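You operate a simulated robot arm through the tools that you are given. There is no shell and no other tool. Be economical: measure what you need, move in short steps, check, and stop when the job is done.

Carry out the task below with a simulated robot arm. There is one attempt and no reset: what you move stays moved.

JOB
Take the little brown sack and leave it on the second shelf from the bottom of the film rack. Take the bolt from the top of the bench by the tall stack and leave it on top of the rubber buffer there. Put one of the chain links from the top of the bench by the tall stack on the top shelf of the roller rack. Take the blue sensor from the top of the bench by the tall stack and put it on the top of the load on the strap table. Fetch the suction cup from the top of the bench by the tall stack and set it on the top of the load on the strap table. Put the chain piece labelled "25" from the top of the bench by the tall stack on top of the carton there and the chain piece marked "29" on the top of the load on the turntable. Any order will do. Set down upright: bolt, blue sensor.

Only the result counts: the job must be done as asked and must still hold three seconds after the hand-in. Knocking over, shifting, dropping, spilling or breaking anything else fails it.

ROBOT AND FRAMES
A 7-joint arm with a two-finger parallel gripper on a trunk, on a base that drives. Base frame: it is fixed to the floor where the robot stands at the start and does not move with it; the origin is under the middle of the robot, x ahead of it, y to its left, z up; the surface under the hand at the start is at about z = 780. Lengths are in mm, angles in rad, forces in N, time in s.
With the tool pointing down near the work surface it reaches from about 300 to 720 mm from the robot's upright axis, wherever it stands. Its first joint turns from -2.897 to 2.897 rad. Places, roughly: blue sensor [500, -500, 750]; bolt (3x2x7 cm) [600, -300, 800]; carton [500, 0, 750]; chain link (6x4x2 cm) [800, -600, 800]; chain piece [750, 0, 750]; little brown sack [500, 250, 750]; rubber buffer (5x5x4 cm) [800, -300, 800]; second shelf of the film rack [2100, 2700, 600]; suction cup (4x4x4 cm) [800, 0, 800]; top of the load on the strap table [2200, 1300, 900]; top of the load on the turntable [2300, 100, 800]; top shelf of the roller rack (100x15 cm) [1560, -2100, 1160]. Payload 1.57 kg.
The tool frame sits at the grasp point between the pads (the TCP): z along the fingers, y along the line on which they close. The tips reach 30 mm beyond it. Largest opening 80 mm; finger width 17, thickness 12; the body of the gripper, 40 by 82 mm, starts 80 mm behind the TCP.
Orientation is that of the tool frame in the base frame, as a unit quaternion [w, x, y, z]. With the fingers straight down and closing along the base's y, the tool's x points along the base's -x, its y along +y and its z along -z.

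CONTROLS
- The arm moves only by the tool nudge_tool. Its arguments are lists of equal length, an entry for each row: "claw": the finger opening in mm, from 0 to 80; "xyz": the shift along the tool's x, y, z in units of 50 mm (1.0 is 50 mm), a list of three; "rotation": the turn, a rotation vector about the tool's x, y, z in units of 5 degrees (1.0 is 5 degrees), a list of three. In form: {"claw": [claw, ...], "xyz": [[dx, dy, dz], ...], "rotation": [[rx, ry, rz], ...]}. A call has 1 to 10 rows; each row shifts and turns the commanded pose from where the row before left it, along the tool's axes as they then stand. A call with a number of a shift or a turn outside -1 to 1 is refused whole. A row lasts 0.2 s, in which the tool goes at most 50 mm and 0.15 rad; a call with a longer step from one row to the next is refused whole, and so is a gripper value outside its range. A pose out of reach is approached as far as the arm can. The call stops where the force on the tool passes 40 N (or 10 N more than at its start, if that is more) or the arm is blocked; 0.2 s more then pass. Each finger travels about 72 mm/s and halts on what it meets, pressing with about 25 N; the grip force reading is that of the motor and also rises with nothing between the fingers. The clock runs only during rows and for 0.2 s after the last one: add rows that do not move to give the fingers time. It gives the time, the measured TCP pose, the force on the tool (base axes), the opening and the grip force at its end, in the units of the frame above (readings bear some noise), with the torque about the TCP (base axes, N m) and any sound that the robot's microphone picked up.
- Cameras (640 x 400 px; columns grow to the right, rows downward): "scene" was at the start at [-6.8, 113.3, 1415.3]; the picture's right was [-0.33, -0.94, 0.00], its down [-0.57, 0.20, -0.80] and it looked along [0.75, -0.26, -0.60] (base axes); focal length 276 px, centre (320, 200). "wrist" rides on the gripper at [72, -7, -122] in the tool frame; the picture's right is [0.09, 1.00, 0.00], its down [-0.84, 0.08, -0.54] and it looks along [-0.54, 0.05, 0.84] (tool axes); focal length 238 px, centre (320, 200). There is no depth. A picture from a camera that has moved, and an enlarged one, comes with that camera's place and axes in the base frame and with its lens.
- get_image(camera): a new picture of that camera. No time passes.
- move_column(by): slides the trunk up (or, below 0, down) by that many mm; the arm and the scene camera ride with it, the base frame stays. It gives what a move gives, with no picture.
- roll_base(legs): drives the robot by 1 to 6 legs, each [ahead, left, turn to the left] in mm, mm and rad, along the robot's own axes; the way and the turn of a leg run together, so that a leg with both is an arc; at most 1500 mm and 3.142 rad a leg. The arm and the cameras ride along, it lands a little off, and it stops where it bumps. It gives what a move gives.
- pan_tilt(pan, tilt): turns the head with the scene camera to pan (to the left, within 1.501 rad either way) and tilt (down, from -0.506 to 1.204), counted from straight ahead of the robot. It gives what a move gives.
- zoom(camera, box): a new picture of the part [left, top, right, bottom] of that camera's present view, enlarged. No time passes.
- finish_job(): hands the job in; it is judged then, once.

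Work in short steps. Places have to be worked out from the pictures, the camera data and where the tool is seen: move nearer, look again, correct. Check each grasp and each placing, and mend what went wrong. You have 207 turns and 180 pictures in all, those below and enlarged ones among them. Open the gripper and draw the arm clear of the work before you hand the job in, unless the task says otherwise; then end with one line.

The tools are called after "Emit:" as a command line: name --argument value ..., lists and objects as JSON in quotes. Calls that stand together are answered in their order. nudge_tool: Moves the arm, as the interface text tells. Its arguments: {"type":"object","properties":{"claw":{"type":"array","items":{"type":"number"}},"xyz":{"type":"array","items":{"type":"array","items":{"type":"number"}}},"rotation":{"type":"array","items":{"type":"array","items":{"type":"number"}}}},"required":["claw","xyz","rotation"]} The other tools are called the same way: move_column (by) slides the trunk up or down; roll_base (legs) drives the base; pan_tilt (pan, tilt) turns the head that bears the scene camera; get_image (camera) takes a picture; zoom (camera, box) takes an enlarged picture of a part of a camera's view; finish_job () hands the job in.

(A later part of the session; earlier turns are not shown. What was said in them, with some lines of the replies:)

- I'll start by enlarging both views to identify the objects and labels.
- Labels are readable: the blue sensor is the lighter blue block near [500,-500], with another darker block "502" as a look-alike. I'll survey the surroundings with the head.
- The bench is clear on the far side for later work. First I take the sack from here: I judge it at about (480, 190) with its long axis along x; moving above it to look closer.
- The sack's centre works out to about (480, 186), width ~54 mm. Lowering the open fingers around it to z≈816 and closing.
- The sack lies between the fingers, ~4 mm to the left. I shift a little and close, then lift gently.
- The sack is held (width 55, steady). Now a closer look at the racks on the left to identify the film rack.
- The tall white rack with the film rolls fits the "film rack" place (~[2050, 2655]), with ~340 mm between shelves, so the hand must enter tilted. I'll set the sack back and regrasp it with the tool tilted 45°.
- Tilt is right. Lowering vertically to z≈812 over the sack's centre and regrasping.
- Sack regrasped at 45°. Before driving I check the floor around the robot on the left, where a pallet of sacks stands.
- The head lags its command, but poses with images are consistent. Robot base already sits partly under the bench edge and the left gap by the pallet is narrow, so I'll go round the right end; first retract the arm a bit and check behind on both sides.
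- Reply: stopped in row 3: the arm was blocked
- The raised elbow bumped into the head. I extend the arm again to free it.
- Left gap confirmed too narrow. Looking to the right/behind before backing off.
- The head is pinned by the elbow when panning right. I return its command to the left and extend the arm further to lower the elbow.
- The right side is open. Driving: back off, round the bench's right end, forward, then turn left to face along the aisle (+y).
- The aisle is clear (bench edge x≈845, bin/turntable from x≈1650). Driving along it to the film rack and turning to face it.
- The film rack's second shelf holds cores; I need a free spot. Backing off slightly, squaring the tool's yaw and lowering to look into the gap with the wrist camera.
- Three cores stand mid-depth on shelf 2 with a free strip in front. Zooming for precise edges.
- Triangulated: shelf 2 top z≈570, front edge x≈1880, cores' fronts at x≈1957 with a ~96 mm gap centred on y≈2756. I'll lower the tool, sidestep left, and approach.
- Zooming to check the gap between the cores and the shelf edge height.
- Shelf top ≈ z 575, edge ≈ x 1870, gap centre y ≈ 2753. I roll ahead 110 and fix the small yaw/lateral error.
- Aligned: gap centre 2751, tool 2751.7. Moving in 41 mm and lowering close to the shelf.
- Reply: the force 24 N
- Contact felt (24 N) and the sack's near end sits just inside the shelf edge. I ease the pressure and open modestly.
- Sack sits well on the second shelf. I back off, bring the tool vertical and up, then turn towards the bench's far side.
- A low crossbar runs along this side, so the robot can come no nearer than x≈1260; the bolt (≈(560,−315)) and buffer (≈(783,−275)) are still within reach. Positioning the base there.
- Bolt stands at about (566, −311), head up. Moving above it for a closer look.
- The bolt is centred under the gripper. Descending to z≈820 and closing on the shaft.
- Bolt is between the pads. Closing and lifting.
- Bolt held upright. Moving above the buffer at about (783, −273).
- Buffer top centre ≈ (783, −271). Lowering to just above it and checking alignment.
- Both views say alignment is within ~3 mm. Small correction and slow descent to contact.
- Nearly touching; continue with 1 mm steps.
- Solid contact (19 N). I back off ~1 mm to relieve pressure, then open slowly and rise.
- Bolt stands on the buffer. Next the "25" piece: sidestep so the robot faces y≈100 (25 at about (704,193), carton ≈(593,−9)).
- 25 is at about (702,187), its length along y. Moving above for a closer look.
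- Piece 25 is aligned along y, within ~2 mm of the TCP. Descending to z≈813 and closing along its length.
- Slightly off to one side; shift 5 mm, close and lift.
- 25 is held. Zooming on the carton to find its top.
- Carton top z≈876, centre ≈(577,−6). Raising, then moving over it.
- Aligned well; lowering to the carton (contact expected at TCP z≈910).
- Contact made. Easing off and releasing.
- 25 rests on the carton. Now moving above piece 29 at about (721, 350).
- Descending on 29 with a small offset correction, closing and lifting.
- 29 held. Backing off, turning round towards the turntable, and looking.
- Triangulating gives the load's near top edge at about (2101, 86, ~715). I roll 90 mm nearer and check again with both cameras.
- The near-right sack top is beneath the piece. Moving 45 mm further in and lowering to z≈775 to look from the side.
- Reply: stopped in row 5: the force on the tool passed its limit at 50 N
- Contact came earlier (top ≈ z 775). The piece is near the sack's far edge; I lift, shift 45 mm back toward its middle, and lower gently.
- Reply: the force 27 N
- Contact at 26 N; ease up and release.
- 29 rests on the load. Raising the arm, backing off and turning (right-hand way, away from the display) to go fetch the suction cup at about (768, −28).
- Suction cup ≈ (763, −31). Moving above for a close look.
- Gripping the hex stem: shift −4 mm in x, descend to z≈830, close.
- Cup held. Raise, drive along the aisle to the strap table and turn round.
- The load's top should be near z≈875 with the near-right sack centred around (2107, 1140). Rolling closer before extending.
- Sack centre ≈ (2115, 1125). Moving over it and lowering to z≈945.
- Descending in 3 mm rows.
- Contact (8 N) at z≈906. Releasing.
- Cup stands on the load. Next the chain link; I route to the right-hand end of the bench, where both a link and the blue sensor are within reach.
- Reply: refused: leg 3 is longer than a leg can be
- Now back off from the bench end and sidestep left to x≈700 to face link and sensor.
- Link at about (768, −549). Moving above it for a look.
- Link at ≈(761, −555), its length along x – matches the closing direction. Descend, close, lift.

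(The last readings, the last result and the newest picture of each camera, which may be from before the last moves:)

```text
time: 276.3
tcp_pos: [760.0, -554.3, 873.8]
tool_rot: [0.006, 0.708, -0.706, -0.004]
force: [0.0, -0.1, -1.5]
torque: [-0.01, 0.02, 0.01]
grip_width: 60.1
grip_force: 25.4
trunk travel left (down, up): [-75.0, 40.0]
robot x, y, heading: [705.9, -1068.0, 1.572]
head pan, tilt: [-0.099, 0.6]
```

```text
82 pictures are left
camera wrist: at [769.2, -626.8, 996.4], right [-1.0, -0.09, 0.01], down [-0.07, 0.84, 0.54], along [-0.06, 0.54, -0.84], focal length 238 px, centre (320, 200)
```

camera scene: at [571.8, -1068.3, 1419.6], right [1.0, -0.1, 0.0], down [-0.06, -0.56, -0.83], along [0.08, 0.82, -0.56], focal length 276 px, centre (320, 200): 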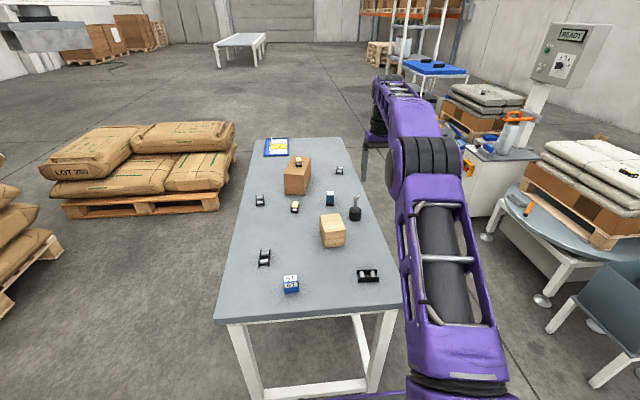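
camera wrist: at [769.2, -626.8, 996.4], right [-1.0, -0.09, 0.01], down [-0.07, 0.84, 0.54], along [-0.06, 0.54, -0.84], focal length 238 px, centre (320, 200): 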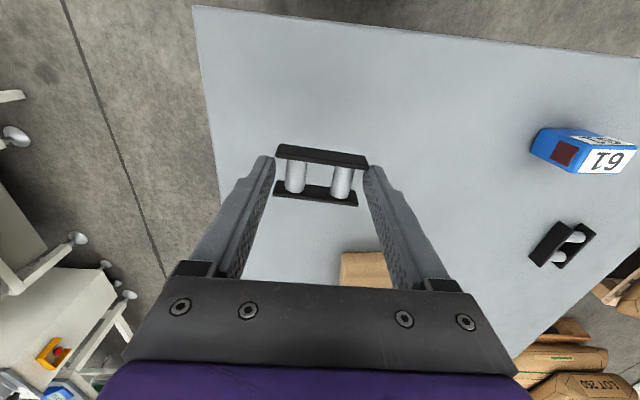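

Link held. Raise it, back off and turn to face the roller rack.

Emit:
nudge_tool --claw '[40, 40, 40, 40, 40]' --xyz '[[0, 0, -0.9], [0, 0, -0.9], [0, 0, -0.9], [0, 0, -0.9], [0, 0, 0]]' --rotation '[[0, 0, 0], [0, 0, 0], [0, 0, 0], [0, 0, 0], [0, 0, 0]]'

Emit:
roll_base --legs '[[-100, 0, 0], [0, 0, 1.571], [0, 0, 1.571]]'

Emit:
pan_tilt --pan 0.4 --tilt 0.4

Emit:
get_image --camera "scene"

```text
time: 277.5
tcp_pos: [762.4, -554.6, 1055.9]
tool_rot: [0.004, 0.707, -0.707, -0.005]
force: [-0.4, 0.4, -1.2]
torque: [0.05, 0.02, 0.0]
grip_width: 60.2
grip_force: 24.6
trunk travel left (down, up): [-75.0, 40.0]
robot x, y, heading: [697.6, -1069.9, 1.578]
head pan, tilt: [-0.099, 0.6]
```

```text
time: 286.6
tcp_pos: [653.5, -1683.0, 1053.4]
tool_rot: [0.005, 0.699, 0.715, 0.005]
force: [-1.3, 0.3, -1.6]
torque: [0.03, 0.0, 0.0]
grip_width: 59.8
grip_force: 25.4
trunk travel left (down, up): [-75.0, 40.0]
robot x, y, heading: [702.7, -1168.1, -1.548]
head pan, tilt: [-0.099, 0.6]
```

```text
time: 287.5
tcp_pos: [652.2, -1683.4, 1054.8]
tool_rot: [0.004, 0.698, 0.716, 0.005]
force: [-1.1, 0.5, -1.6]
torque: [0.03, 0.0, 0.02]
grip_width: 59.5
grip_force: 25.2
trunk travel left (down, up): [-75.0, 40.0]
robot x, y, heading: [704.1, -1166.9, -1.549]
head pan, tilt: [0.4, 0.4]
```

```text
81 pictures are left
camera scene: at [878.8, -1157.3, 1437.8], right [-0.91, -0.41, 0.0], down [-0.16, 0.36, -0.92], along [0.38, -0.84, -0.39], focal length 276 px, centre (320, 200)
```

scene: 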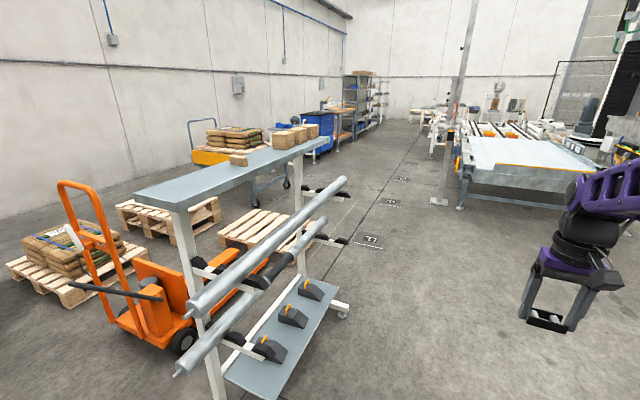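

The rack's top shelf runs along y from about y=−1590 to −2500 at x≈1410–1640; I'll approach its near end from the +y side. First raise the link well above shelf height.

Emit:
nudge_tool --claw '[40, 40, 40, 40, 40, 40]' --xyz '[[-0.4, 0, -0.82], [-0.4, 0, -0.82], [-0.4, 0, -0.82], [-0.4, 0, -0.82], [-0.4, 0, -0.82], [0, 0, 0]]' --rotation '[[0, 0, 0], [0, 0, 0], [0, 0, 0], [0, 0, 0], [0, 0, 0], [0, 0, 0]]'

Emit:
roll_base --legs '[[-180, 0, -0.022], [0, 700, 0]]'

Emit:
get_image --camera "scene"

Emit:
get_image --camera "wrist"

```text
time: 288.9
tcp_pos: [652.8, -1771.8, 1239.0]
tool_rot: [0.005, 0.699, 0.715, 0.006]
force: [0.3, -0.4, -1.5]
torque: [0.01, 0.02, -0.01]
grip_width: 59.0
grip_force: 24.9
out of reach, approached as far as the arm can: row 5
trunk travel left (down, up): [-75.0, 40.0]
robot x, y, heading: [700.3, -1165.3, -1.548]
head pan, tilt: [0.4, 0.4]
```

```text
time: 297.1
tcp_pos: [1330.7, -1595.0, 1239.3]
tool_rot: [0.005, 0.708, 0.706, 0.004]
force: [0.2, -0.7, -0.7]
torque: [0.0, -0.02, 0.0]
grip_width: 59.0
grip_force: 25.0
trunk travel left (down, up): [-75.0, 40.0]
robot x, y, heading: [1395.4, -991.4, -1.572]
head pan, tilt: [0.4, 0.4]
```

```text
80 pictures are left
camera scene: at [1573.1, -985.8, 1437.8], right [-0.92, -0.39, 0.0], down [-0.15, 0.36, -0.92], along [0.36, -0.85, -0.39], focal length 276 px, centre (320, 200)
```

scene: 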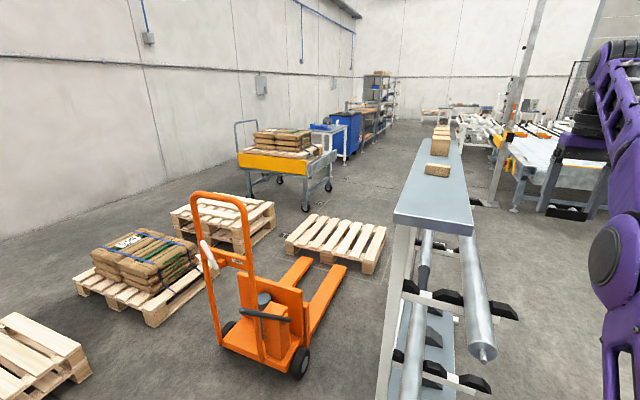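

```text
79 pictures are left
camera wrist: at [1323.7, -1523.4, 1361.5], right [1.0, 0.09, 0.01], down [0.07, -0.84, 0.54], along [0.06, -0.54, -0.84], focal length 238 px, centre (320, 200)
```

wrist: 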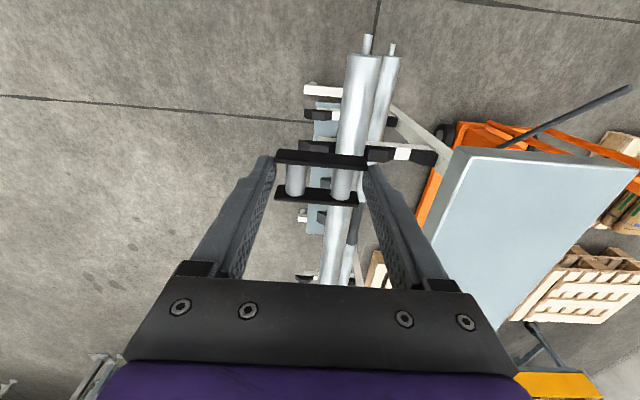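

Shelf corner ≈ (1473, −1597), top z≈1145–1160, shelf x 1473–1630. I raise the trunk a bit and drive so the link comes above (1552, −1690).

Emit:
move_column --by 30

Emit:
roll_base --legs '[[0, 215, 0], [95, 0, 0]]'

Emit:
get_image --camera "wrist"

Emit:
get_image --camera "scene"

```text
time: 297.9
tcp_pos: [1330.0, -1593.8, 1268.6]
tool_rot: [0.005, 0.708, 0.706, 0.005]
force: [-0.3, -0.2, -0.6]
torque: [-0.01, 0.02, -0.03]
grip_width: 59.5
grip_force: 25.7
trunk travel left (down, up): [-105.0, 10.0]
robot x, y, heading: [1395.8, -995.2, -1.571]
head pan, tilt: [0.4, 0.4]
```

```text
time: 301.2
tcp_pos: [1544.8, -1691.4, 1268.6]
tool_rot: [0.004, 0.706, 0.708, 0.005]
force: [0.6, -0.4, -1.1]
torque: [0.03, 0.0, 0.0]
grip_width: 59.4
grip_force: 25.0
trunk travel left (down, up): [-105.0, 10.0]
robot x, y, heading: [1608.2, -1089.8, -1.567]
head pan, tilt: [0.4, 0.4]
```

```text
78 pictures are left
camera wrist: at [1537.3, -1620.3, 1391.4], right [1.0, 0.09, 0.01], down [0.07, -0.84, 0.54], along [0.06, -0.54, -0.84], focal length 238 px, centre (320, 200)
```

wrist: 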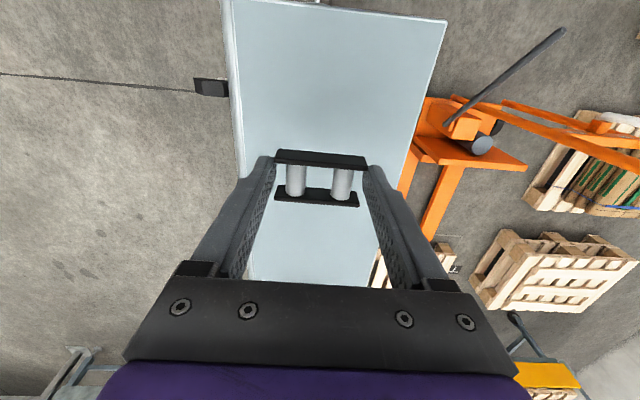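

```text
77 pictures are left
camera scene: at [1785.8, -1082.3, 1467.8], right [-0.92, -0.39, 0.0], down [-0.15, 0.36, -0.92], along [0.36, -0.85, -0.39], focal length 276 px, centre (320, 200)
```

scene: 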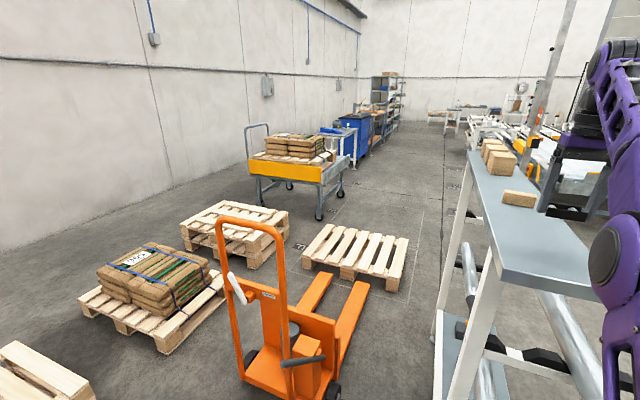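

Link projects near the shelf's centre line, ~95 mm in from the end. Shifting 6 mm and lowering.

Emit:
nudge_tool --claw '[40, 40, 40, 40]' --xyz '[[0, 0.12, 0.5], [0, 0, 0.4], [0, 0, 0.2], [0, 0, 0]]' --rotation '[[0, 0, 0], [0, 0, 0], [0, 0, 0], [0, 0, 0]]'

Emit:
nudge_tool --claw '[40, 40, 40, 40, 40, 40]' --xyz '[[0, 0, 0.06], [0, 0, 0.06], [0, 0, 0.06], [0, 0, 0.06], [0, 0, 0], [0, 0, 0]]' --rotation '[[0, 0, 0], [0, 0, 0], [0, 0, 0], [0, 0, 0], [0, 0, 0], [0, 0, 0]]'

Emit:
get_image --camera "wrist"

```text
time: 302.2
tcp_pos: [1551.4, -1691.2, 1213.6]
tool_rot: [0.004, 0.707, 0.707, 0.004]
force: [-1.5, 0.1, -0.2]
torque: [0.0, -0.02, 0.02]
grip_width: 59.4
grip_force: 24.7
trunk travel left (down, up): [-105.0, 10.0]
robot x, y, heading: [1606.0, -1087.6, -1.569]
head pan, tilt: [0.4, 0.4]
```

```text
time: 303.6
tcp_pos: [1551.6, -1691.8, 1202.8]
tool_rot: [0.005, 0.707, 0.707, 0.005]
force: [-0.5, -0.1, -1.8]
torque: [-0.01, 0.04, -0.01]
grip_width: 59.1
grip_force: 24.8
trunk travel left (down, up): [-105.0, 10.0]
robot x, y, heading: [1607.7, -1089.3, -1.574]
head pan, tilt: [0.4, 0.4]
```

```text
76 pictures are left
camera wrist: at [1543.6, -1620.2, 1324.7], right [1.0, 0.09, 0.01], down [0.07, -0.84, 0.54], along [0.06, -0.54, -0.84], focal length 238 px, centre (320, 200)
```

wrist: 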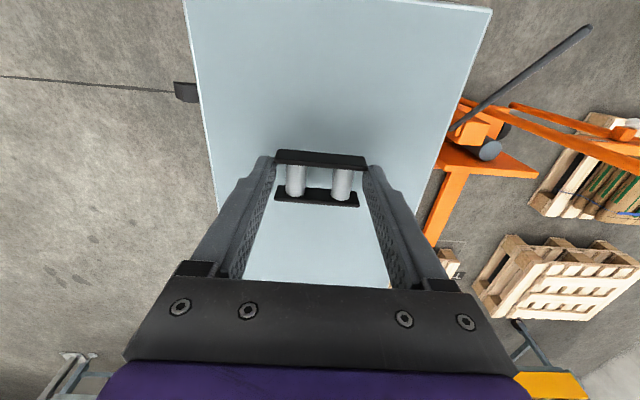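

Emit:
nudge_tool --claw '[40, 40, 40, 40, 40, 40, 40, 40]' --xyz '[[0, 0, 0.05], [0, 0, 0.05], [0, 0, 0.05], [0, 0, 0.05], [0, 0, 0.05], [0, 0, 0.05], [0, 0, 0], [0, 0, 0]]' --rotation '[[0, 0, 0], [0, 0, 0], [0, 0, 0], [0, 0, 0], [0, 0, 0], [0, 0, 0], [0, 0, 0], [0, 0, 0]]'

```text
time: 305.4
tcp_pos: [1552.3, -1690.7, 1191.0]
tool_rot: [0.007, 0.707, 0.707, 0.002]
force: [-4.4, -6.1, 31.7]
torque: [0.02, 0.89, 0.16]
grip_width: 59.5
grip_force: 24.8
trunk travel left (down, up): [-105.0, 10.0]
robot x, y, heading: [1608.5, -1090.0, -1.569]
head pan, tilt: [0.4, 0.4]
```

Contact at z≈1191. Ease up 3 mm, release and rise.

Emit:
nudge_tool --claw '[40, 40, 66, 74, 78, 78, 78, 78, 78]' --xyz '[[0, 0, -0.06], [0, 0, 0], [0, 0, 0], [0, 0, 0], [0, 0, 0], [0, 0, -0.3], [0, 0, -0.5], [0, 0, -0.5], [0, 0, 0]]' --rotation '[[0, 0, 0], [0, 0, 0], [0, 0, 0], [0, 0, 0], [0, 0, 0], [0, 0, 0], [0, 0, 0], [0, 0, 0], [0, 0, 0]]'

Emit:
get_image --camera "wrist"

```text
time: 307.4
tcp_pos: [1550.6, -1691.0, 1254.8]
tool_rot: [0.005, 0.707, 0.707, 0.005]
force: [-0.9, -0.1, 0.7]
torque: [0.0, 0.0, -0.02]
grip_width: 78.0
grip_force: 0.0
trunk travel left (down, up): [-105.0, 10.0]
robot x, y, heading: [1607.1, -1087.6, -1.574]
head pan, tilt: [0.4, 0.4]
```

```text
75 pictures are left
camera wrist: at [1543.4, -1621.2, 1377.4], right [1.0, 0.09, 0.01], down [0.07, -0.84, 0.54], along [0.06, -0.54, -0.84], focal length 238 px, centre (320, 200)
```

wrist: 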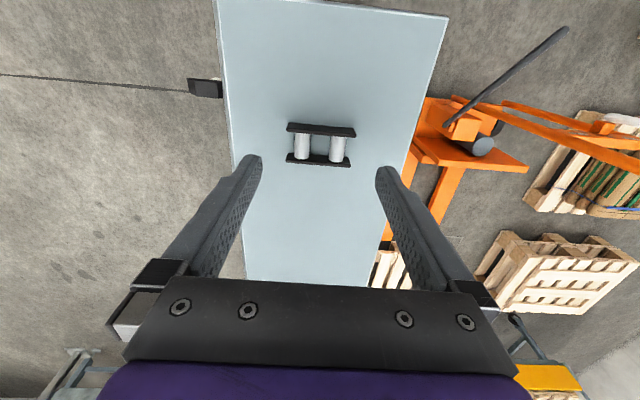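

Link rests on the top shelf. Now the blue sensor: drive back to the bench's right end, turn towards it.

Emit:
roll_base --legs '[[0, -980, 0], [160, 0, 0], [0, 0, -1.571], [0, 0, -1.571], [180, 0, 0]]'

Emit:
move_column --by -30

Emit:
get_image --camera "wrist"

```text
time: 327.3
tcp_pos: [660.1, -463.8, 1254.5]
tool_rot: [0.005, 0.71, -0.704, -0.005]
force: [0.3, 0.2, -0.2]
torque: [-0.02, -0.03, 0.0]
grip_width: 77.8
grip_force: 0.0
trunk travel left (down, up): [-105.0, 10.0]
robot x, y, heading: [610.6, -1069.4, 1.582]
head pan, tilt: [0.4, 0.4]
```

```text
time: 328.0
tcp_pos: [659.9, -465.7, 1223.7]
tool_rot: [0.005, 0.71, -0.704, -0.005]
force: [-0.2, -0.1, -0.1]
torque: [0.02, -0.01, -0.03]
grip_width: 77.9
grip_force: 0.0
trunk travel left (down, up): [-75.0, 40.0]
robot x, y, heading: [608.2, -1069.8, 1.58]
head pan, tilt: [0.4, 0.4]
```

```text
74 pictures are left
camera wrist: at [669.6, -537.8, 1347.5], right [-0.99, -0.1, 0.01], down [-0.08, 0.84, 0.54], along [-0.07, 0.54, -0.84], focal length 238 px, centre (320, 200)
```

wrist: 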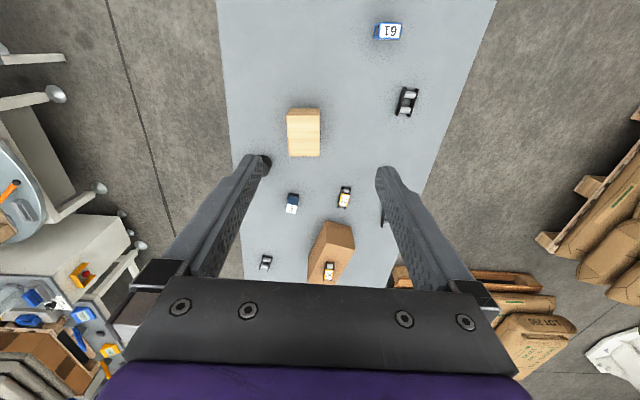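

Sensor at ≈(539, −573). Moving above it.

Emit:
nudge_tool --claw '[80, 80, 80, 80, 80, 80, 80, 80, 80]' --xyz '[[0.1, 0.3, 0.7], [0.2, 0.3, 0.7], [0.3, 0.3, 0.7], [0.3, 0.3, 0.7], [0.3, 0.3, 0.7], [0.3, 0.3, 0.7], [0.33, 0.3, 0.7], [0.33, 0.3, 0.7], [0, 0, 0]]' --rotation '[[0, 0, 0], [0, 0, 0], [0, 0, 0], [0, 0, 0], [0, 0, 0], [0, 0, 0], [0, 0, 0], [0, 0, 0], [0, 0, 0]]'

Emit:
get_image --camera "wrist"

Emit:
pan_tilt --pan 0.0 --tilt 0.8

Emit:
get_image --camera "scene"

```text
time: 330.0
tcp_pos: [537.0, -574.2, 946.9]
tool_rot: [0.005, 0.71, -0.704, -0.005]
force: [-0.6, 0.8, -0.1]
torque: [0.0, -0.01, 0.01]
grip_width: 79.8
grip_force: 0.0
trunk travel left (down, up): [-75.0, 40.0]
robot x, y, heading: [610.2, -1072.0, 1.577]
head pan, tilt: [0.4, 0.4]
```

```text
73 pictures are left
camera wrist: at [546.1, -647.1, 1068.7], right [-0.99, -0.1, 0.01], down [-0.08, 0.84, 0.54], along [-0.07, 0.54, -0.84], focal length 238 px, centre (320, 200)
```

wrist: 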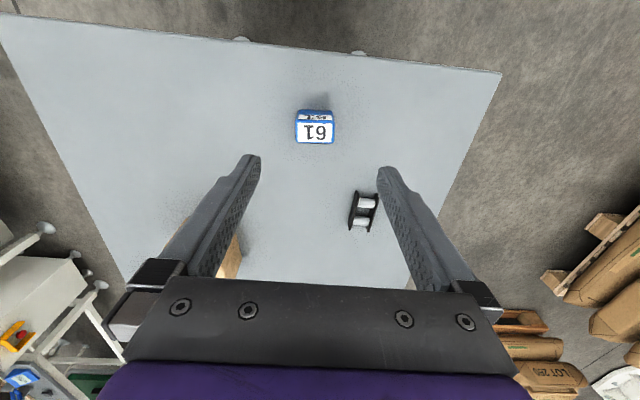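

```text
time: 330.9
tcp_pos: [535.7, -573.3, 946.0]
tool_rot: [0.004, 0.71, -0.704, -0.005]
force: [-0.1, 0.9, -1.1]
torque: [-0.01, 0.07, 0.0]
grip_width: 80.0
grip_force: 0.2
trunk travel left (down, up): [-75.0, 40.0]
robot x, y, heading: [607.8, -1068.5, 1.578]
head pan, tilt: [0.0, 0.799]
```

```text
72 pictures are left
camera scene: at [469.5, -1077.5, 1402.8], right [1.0, 0.01, 0.0], down [0.01, -0.72, -0.7], along [-0.01, 0.7, -0.72], focal length 276 px, centre (320, 200)
```

scene: 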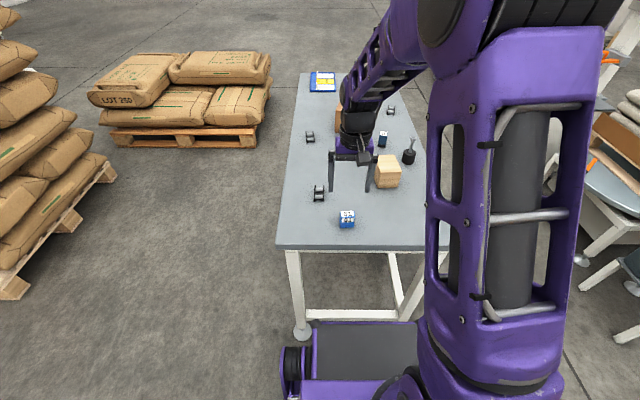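

Zooming on the sensor from both views to judge its shape and height.

Emit:
zoom --camera "wrist" --box '[250, 80, 400, 180]'

Emit:
zoom --camera "scene" --box '[300, 170, 400, 250]'

```text
4.00 times, centred on (325, 130) of wrist
camera zoom: at [546.3, -646.9, 1068.9], right [-0.99, -0.1, 0.01], down [-0.08, 0.84, 0.54], along [-0.07, 0.54, -0.84], focal length 953 px, centre (300, 480)
```

zoom: 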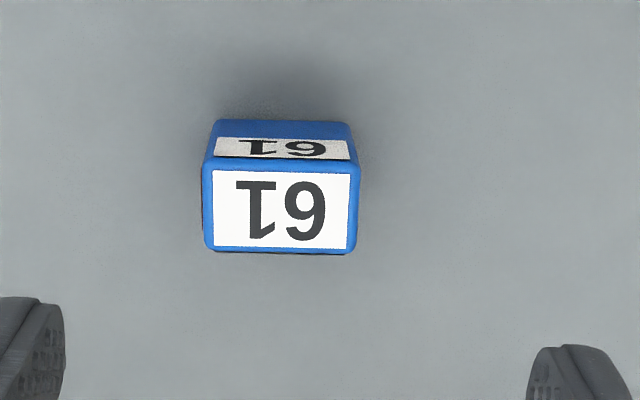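

```text
5.00 times, centred on (350, 210) of scene
camera zoom: at [469.5, -1077.5, 1402.8], right [1.0, 0.01, 0.0], down [0.01, -0.72, -0.7], along [-0.01, 0.7, -0.72], focal length 1382 px, centre (170, 150)
```

zoom: 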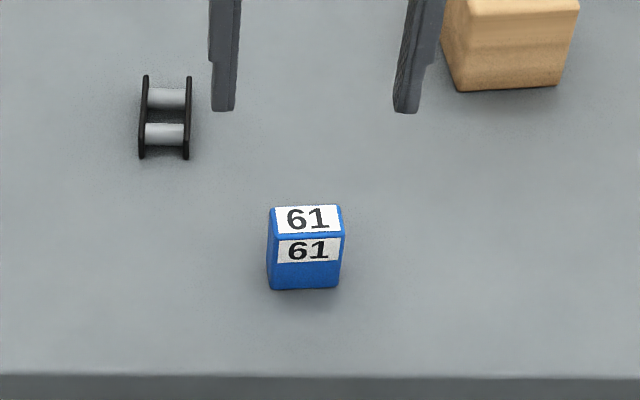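

Sensor: ~38×23×45 mm, upright, centre (539, −571). Descend to z≈815, close, lift.

Emit:
nudge_tool --claw '[70, 70, 70, 70, 50, 40, 20, 20]' --xyz '[[-0.04, -0.04, 0.8], [0, 0, 0.8], [0, 0, 0.7], [0, 0, 0.34], [0, 0, 0], [0, 0, 0], [0, 0, 0], [0, 0, 0]]' --rotation '[[0, 0, 0], [0, 0, 0], [0, 0, 0], [0, 0, 0], [0, 0, 0], [0, 0, 0], [0, 0, 0], [0, 0, 0]]'

Emit:
get_image --camera "wrist"

```text
time: 332.7
tcp_pos: [535.4, -570.0, 814.0]
tool_rot: [0.005, 0.711, -0.704, -0.005]
force: [0.1, -0.2, -0.4]
torque: [0.03, 0.0, -0.01]
grip_width: 39.2
grip_force: 25.5
trunk travel left (down, up): [-75.0, 40.0]
robot x, y, heading: [610.4, -1063.7, 1.584]
head pan, tilt: [0.0, 0.799]
```

```text
69 pictures are left
camera wrist: at [545.7, -643.5, 936.6], right [-0.99, -0.1, 0.01], down [-0.08, 0.84, 0.54], along [-0.07, 0.54, -0.84], focal length 238 px, centre (320, 200)
```

wrist: 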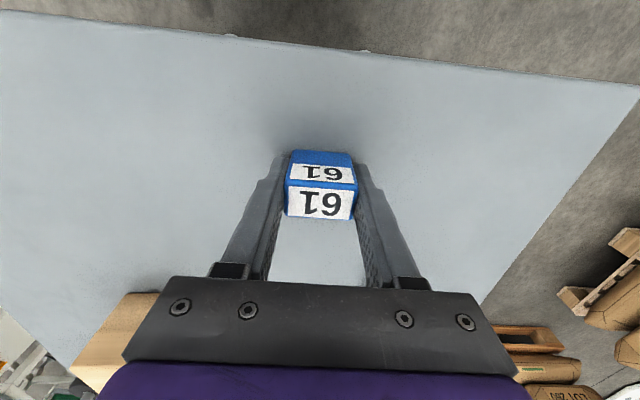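

Gripped at 39 mm. Lifting, then driving through the aisle to the strap table.

Emit:
nudge_tool --claw '[20, 20, 20, 20, 20, 20]' --xyz '[[0, 0, -0.4], [0, 0, -0.9], [0, 0, -0.9], [-0.2, 0, -0.9], [-0.2, 0, -0.9], [-0.2, 0, -0.5]]' --rotation '[[0, 0, 0], [0, 0, 0], [0, 0, 0], [0, 0, 0], [0, 0, 0], [0, 0, 0]]'

Emit:
get_image --camera "wrist"

Emit:
roll_base --legs '[[-15, 0, -0.01], [0, -625, 0], [1400, 0, 0], [970, 0, 0], [0, 0, -1.571]]'

Emit:
get_image --camera "scene"

Emit:
get_image --camera "wrist"

```text
time: 334.1
tcp_pos: [540.0, -539.6, 1039.4]
tool_rot: [0.006, 0.71, -0.704, -0.004]
force: [0.1, -0.3, -0.9]
torque: [0.02, -0.01, 0.03]
grip_width: 39.4
grip_force: 24.9
trunk travel left (down, up): [-75.0, 40.0]
robot x, y, heading: [609.8, -1067.6, 1.581]
head pan, tilt: [0.0, 0.799]
```

```text
68 pictures are left
camera wrist: at [550.3, -612.5, 1162.3], right [-0.99, -0.1, 0.01], down [-0.08, 0.84, 0.54], along [-0.07, 0.54, -0.84], focal length 238 px, centre (320, 200)
```

wrist: 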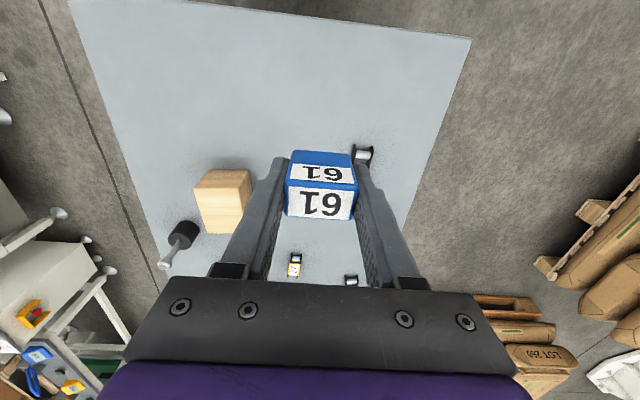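

```text
time: 356.1
tcp_pos: [1699.2, 1330.0, 1038.9]
tool_rot: [0.0, -0.016, 1.0, 0.007]
force: [-0.3, -0.3, -0.7]
torque: [0.0, -0.01, 0.03]
grip_width: 39.3
grip_force: 25.0
trunk travel left (down, up): [-75.0, 40.0]
robot x, y, heading: [1169.9, 1253.1, 0.028]
head pan, tilt: [0.0, 0.799]
```

```text
67 pictures are left
camera scene: at [1159.1, 1391.4, 1402.7], right [0.03, -1.0, 0.0], down [-0.72, -0.02, -0.7], along [0.7, 0.02, -0.72], focal length 276 px, centre (320, 200)
```

scene: 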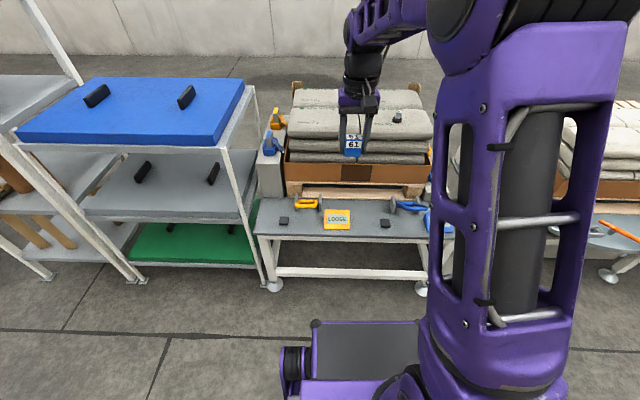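

```text
66 pictures are left
camera wrist: at [1628.0, 1318.1, 1161.7], right [-0.12, 0.99, 0.01], down [0.83, 0.1, 0.54], along [0.54, 0.08, -0.84], focal length 238 px, centre (320, 200)
```

wrist: 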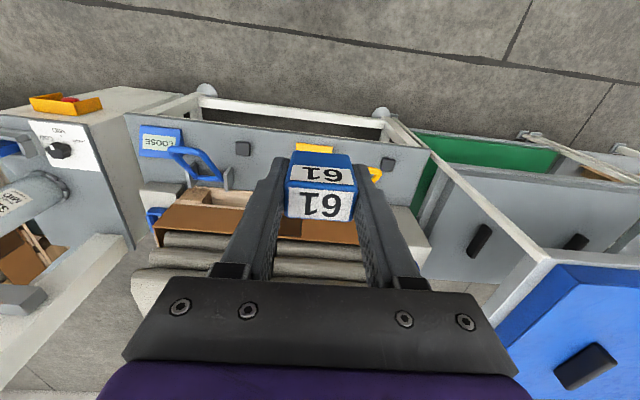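

Aligning the base for the near-left sack (target ≈ (2115, 1395)).

Emit:
roll_base --legs '[[265, 60, -0.028]]'

Emit:
nudge_tool --claw '[20, 20, 20, 20]' --xyz '[[-0.9, 0, 0], [-0.9, 0, 0], [-0.7, 0, 0], [0, 0, 0]]' --rotation '[[0, 0, 0], [0, 0, 0], [0, 0, 0], [0, 0, 0]]'

Emit:
get_image --camera "wrist"

```text
time: 358.0
tcp_pos: [1962.4, 1378.7, 1037.8]
tool_rot: [-0.001, -0.002, 1.0, 0.007]
force: [0.0, 0.2, -0.6]
torque: [0.0, -0.03, -0.02]
grip_width: 39.1
grip_force: 25.2
trunk travel left (down, up): [-75.0, 40.0]
robot x, y, heading: [1431.2, 1315.8, 0.001]
head pan, tilt: [0.0, 0.799]
```

```text
time: 359.0
tcp_pos: [2086.4, 1380.2, 1038.3]
tool_rot: [0.0, -0.002, 1.0, 0.007]
force: [0.3, 0.3, -0.4]
torque: [-0.01, 0.0, -0.01]
grip_width: 39.3
grip_force: 25.2
trunk travel left (down, up): [-75.0, 40.0]
robot x, y, heading: [1430.0, 1313.4, 0.004]
head pan, tilt: [0.0, 0.799]
```

```text
65 pictures are left
camera wrist: at [2015.7, 1370.8, 1162.5], right [-0.1, 1.0, 0.01], down [0.84, 0.07, 0.54], along [0.54, 0.06, -0.84], focal length 238 px, centre (320, 200)
```

wrist: 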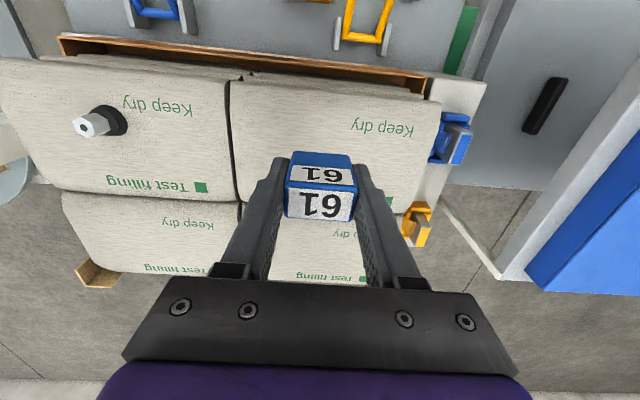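

Shift to the sack's middle and lower to z≈905.

Emit:
nudge_tool --claw '[20, 20, 20, 20, 20]' --xyz '[[-0.56, 0.3, 0.5], [0, 0, 0.8], [0, 0, 0.8], [0, 0, 0.56], [0, 0, 0]]' --rotation '[[0, 0, 0], [0, 0, 0], [0, 0, 0], [0, 0, 0], [0, 0, 0]]'

Emit:
get_image --camera "wrist"

Emit:
zoom --camera "scene" --box '[260, 70, 440, 200]'

```text
time: 360.2
tcp_pos: [2114.2, 1394.9, 908.2]
tool_rot: [0.001, -0.003, 1.0, 0.006]
force: [1.0, -0.5, -0.2]
torque: [0.04, -0.03, -0.01]
grip_width: 39.0
grip_force: 24.7
trunk travel left (down, up): [-75.0, 40.0]
robot x, y, heading: [1431.2, 1317.1, 0.002]
head pan, tilt: [0.0, 0.799]
```

```text
64 pictures are left
camera wrist: at [2042.7, 1386.1, 1029.9], right [-0.1, 1.0, 0.01], down [0.84, 0.07, 0.54], along [0.54, 0.06, -0.84], focal length 238 px, centre (320, 200)
```

wrist: 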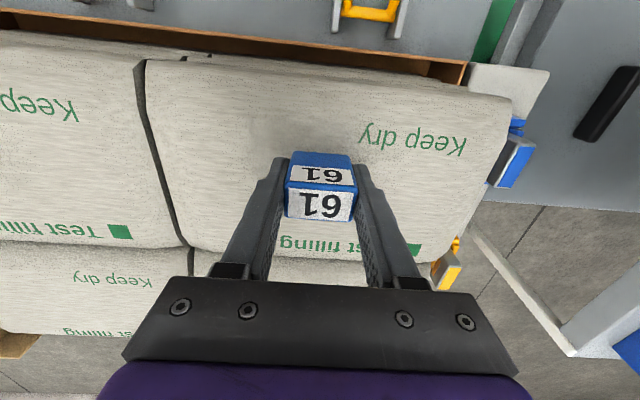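

```text
3.08 times, centred on (350, 135) of scene
camera zoom: at [1424.1, 1455.5, 1402.7], right [0.0, -1.0, 0.0], down [-0.72, 0.0, -0.7], along [0.7, 0.0, -0.72], focal length 850 px, centre (228, 400)
```

zoom: 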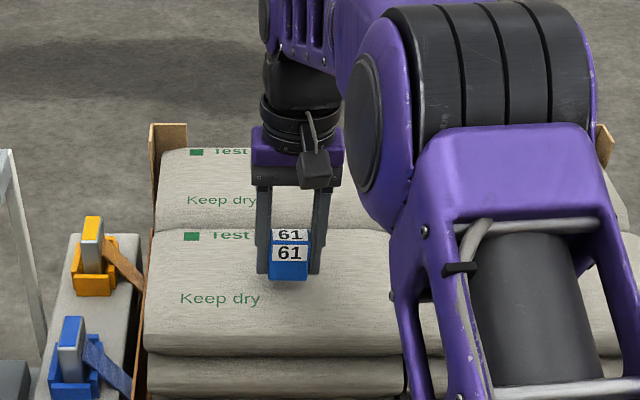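

Well placed above the sack's middle. Descending in fine steps.

Emit:
nudge_tool --claw '[20, 20, 20, 20, 20, 20]' --xyz '[[0, 0, 0.06], [0, 0, 0.06], [0, 0, 0.06], [0, 0, 0.04], [0, 0, 0], [0, 0, 0]]' --rotation '[[0, 0, 0], [0, 0, 0], [0, 0, 0], [0, 0, 0], [0, 0, 0], [0, 0, 0]]'

Emit:
nudge_tool --claw '[20, 20, 20, 20]' --xyz '[[0, 0, 0.04], [0, 0, 0.04], [0, 0, 0], [0, 0, 0]]' --rotation '[[0, 0, 0], [0, 0, 0], [0, 0, 0], [0, 0, 0]]'

```text
time: 361.6
tcp_pos: [2114.9, 1397.3, 895.9]
tool_rot: [0.0, -0.002, 1.0, 0.007]
force: [-0.3, -0.6, 0.2]
torque: [0.03, 0.04, -0.02]
grip_width: 39.4
grip_force: 25.3
trunk travel left (down, up): [-75.0, 40.0]
robot x, y, heading: [1430.4, 1312.3, 0.007]
head pan, tilt: [0.0, 0.799]
```

```text
time: 362.6
tcp_pos: [2114.7, 1397.8, 891.1]
tool_rot: [0.0, -0.002, 1.0, 0.007]
force: [0.4, -0.4, -1.0]
torque: [0.0, -0.01, -0.01]
grip_width: 39.3
grip_force: 25.2
trunk travel left (down, up): [-75.0, 40.0]
robot x, y, heading: [1432.5, 1310.4, 0.003]
head pan, tilt: [0.0, 0.799]
```

Emit:
nudge_tool --claw '[20, 20, 20, 20, 20]' --xyz '[[0, 0, 0.03], [0, 0, 0.03], [0, 0, 0.03], [0, 0, 0], [0, 0, 0]]' --rotation '[[0, 0, 0], [0, 0, 0], [0, 0, 0], [0, 0, 0], [0, 0, 0]]'

```text
time: 363.8
tcp_pos: [2115.4, 1396.9, 889.8]
tool_rot: [0.003, -0.003, 1.0, 0.007]
force: [2.7, -0.8, 20.7]
torque: [0.4, -0.31, -0.04]
grip_width: 39.5
grip_force: 24.7
trunk travel left (down, up): [-75.0, 40.0]
robot x, y, heading: [1436.7, 1313.1, 0.011]
head pan, tilt: [0.0, 0.799]
```

Contact at 21 N. Ease ~2 mm, open slowly, then rise.

Emit:
nudge_tool --claw '[20, 20, 42, 50, 65, 65, 65, 65, 65]' --xyz '[[0, 0, -0.04], [0, 0, 0], [0, 0, 0], [0, 0, 0], [0, 0, 0], [0, 0, -0.4], [0, 0, -0.8], [0, 0, -0.9], [0, 0, -0.9]]' --rotation '[[0, 0, 0], [0, 0, 0], [0, 0, 0], [0, 0, 0], [0, 0, 0], [0, 0, 0], [0, 0, 0], [0, 0, 0], [0, 0, 0]]'

Emit:
get_image --camera "wrist"

Emit:
zoom --camera "scene" --box '[260, 70, 440, 200]'

```text
time: 365.8
tcp_pos: [2116.3, 1395.8, 1040.5]
tool_rot: [-0.001, -0.003, 1.0, 0.007]
force: [0.3, 0.4, -0.1]
torque: [0.05, -0.01, -0.01]
grip_width: 65.0
grip_force: 0.0
trunk travel left (down, up): [-75.0, 40.0]
robot x, y, heading: [1431.4, 1313.0, 0.001]
head pan, tilt: [0.0, 0.799]
```

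```text
62 pictures are left
camera wrist: at [2045.1, 1385.9, 1162.3], right [-0.1, 1.0, 0.01], down [0.84, 0.07, 0.54], along [0.54, 0.06, -0.84], focal length 238 px, centre (320, 200)
```

wrist: 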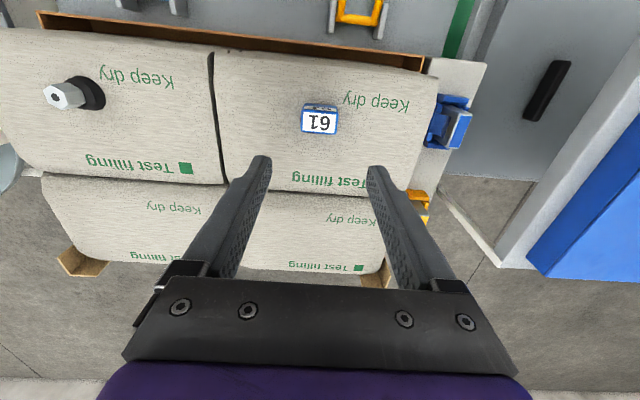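

```text
3.08 times, centred on (350, 135) of scene
camera zoom: at [1424.1, 1455.5, 1402.7], right [0.0, -1.0, 0.0], down [-0.72, 0.0, -0.7], along [0.7, 0.0, -0.72], focal length 850 px, centre (228, 400)
```

zoom: 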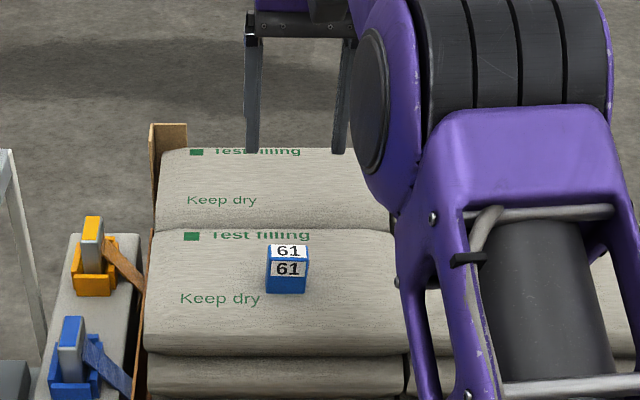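

The sensor stands upright beside the cup. Backing clear and taking a last look.

Emit:
roll_base --legs '[[-280, 0, 0]]'

Emit:
pan_tilt --pan 0.7 --tilt 0.45

Emit:
get_image --camera "scene"

```text
time: 367.7
tcp_pos: [1838.5, 1394.8, 1039.1]
tool_rot: [-0.001, -0.003, 1.0, 0.008]
force: [-0.5, -0.5, 0.8]
torque: [-0.02, 0.01, -0.01]
grip_width: 65.2
grip_force: 0.1
trunk travel left (down, up): [-75.0, 40.0]
robot x, y, heading: [1152.0, 1314.7, 0.005]
head pan, tilt: [0.0, 0.799]
```

```text
time: 368.8
tcp_pos: [1838.3, 1395.6, 1040.8]
tool_rot: [0.0, -0.003, 1.0, 0.007]
force: [0.8, 0.1, -0.1]
torque: [0.02, -0.01, -0.03]
grip_width: 64.9
grip_force: 0.0
trunk travel left (down, up): [-75.0, 40.0]
robot x, y, heading: [1155.1, 1314.7, 0.005]
head pan, tilt: [0.7, 0.45]
```

```text
60 pictures are left
camera scene: at [1134.4, 1513.4, 1433.1], right [0.65, -0.76, 0.0], down [-0.33, -0.28, -0.9], along [0.69, 0.58, -0.44], focal length 276 px, centre (320, 200)
```

scene: 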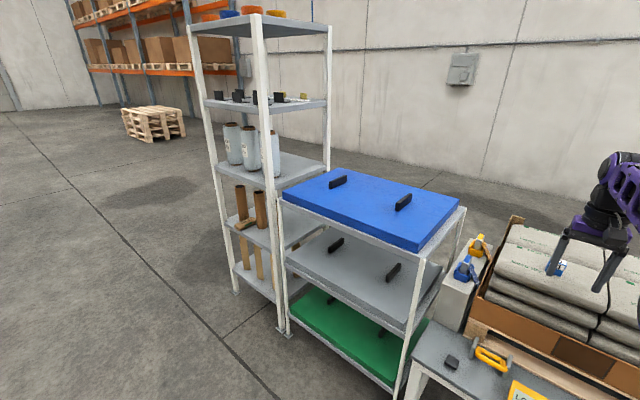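

The sack still lies on the film rack's second shelf (of five), and everything else is where I set it. The gripper is open and the arm is clear, so I hand in.

Emit:
finish_job

```text
The job is handed in.
```

All seven placements were made and the job is handed in, with the gripper open and the arm drawn clear. I saw each object resting in place after release, with the bolt and blue sensor upright.
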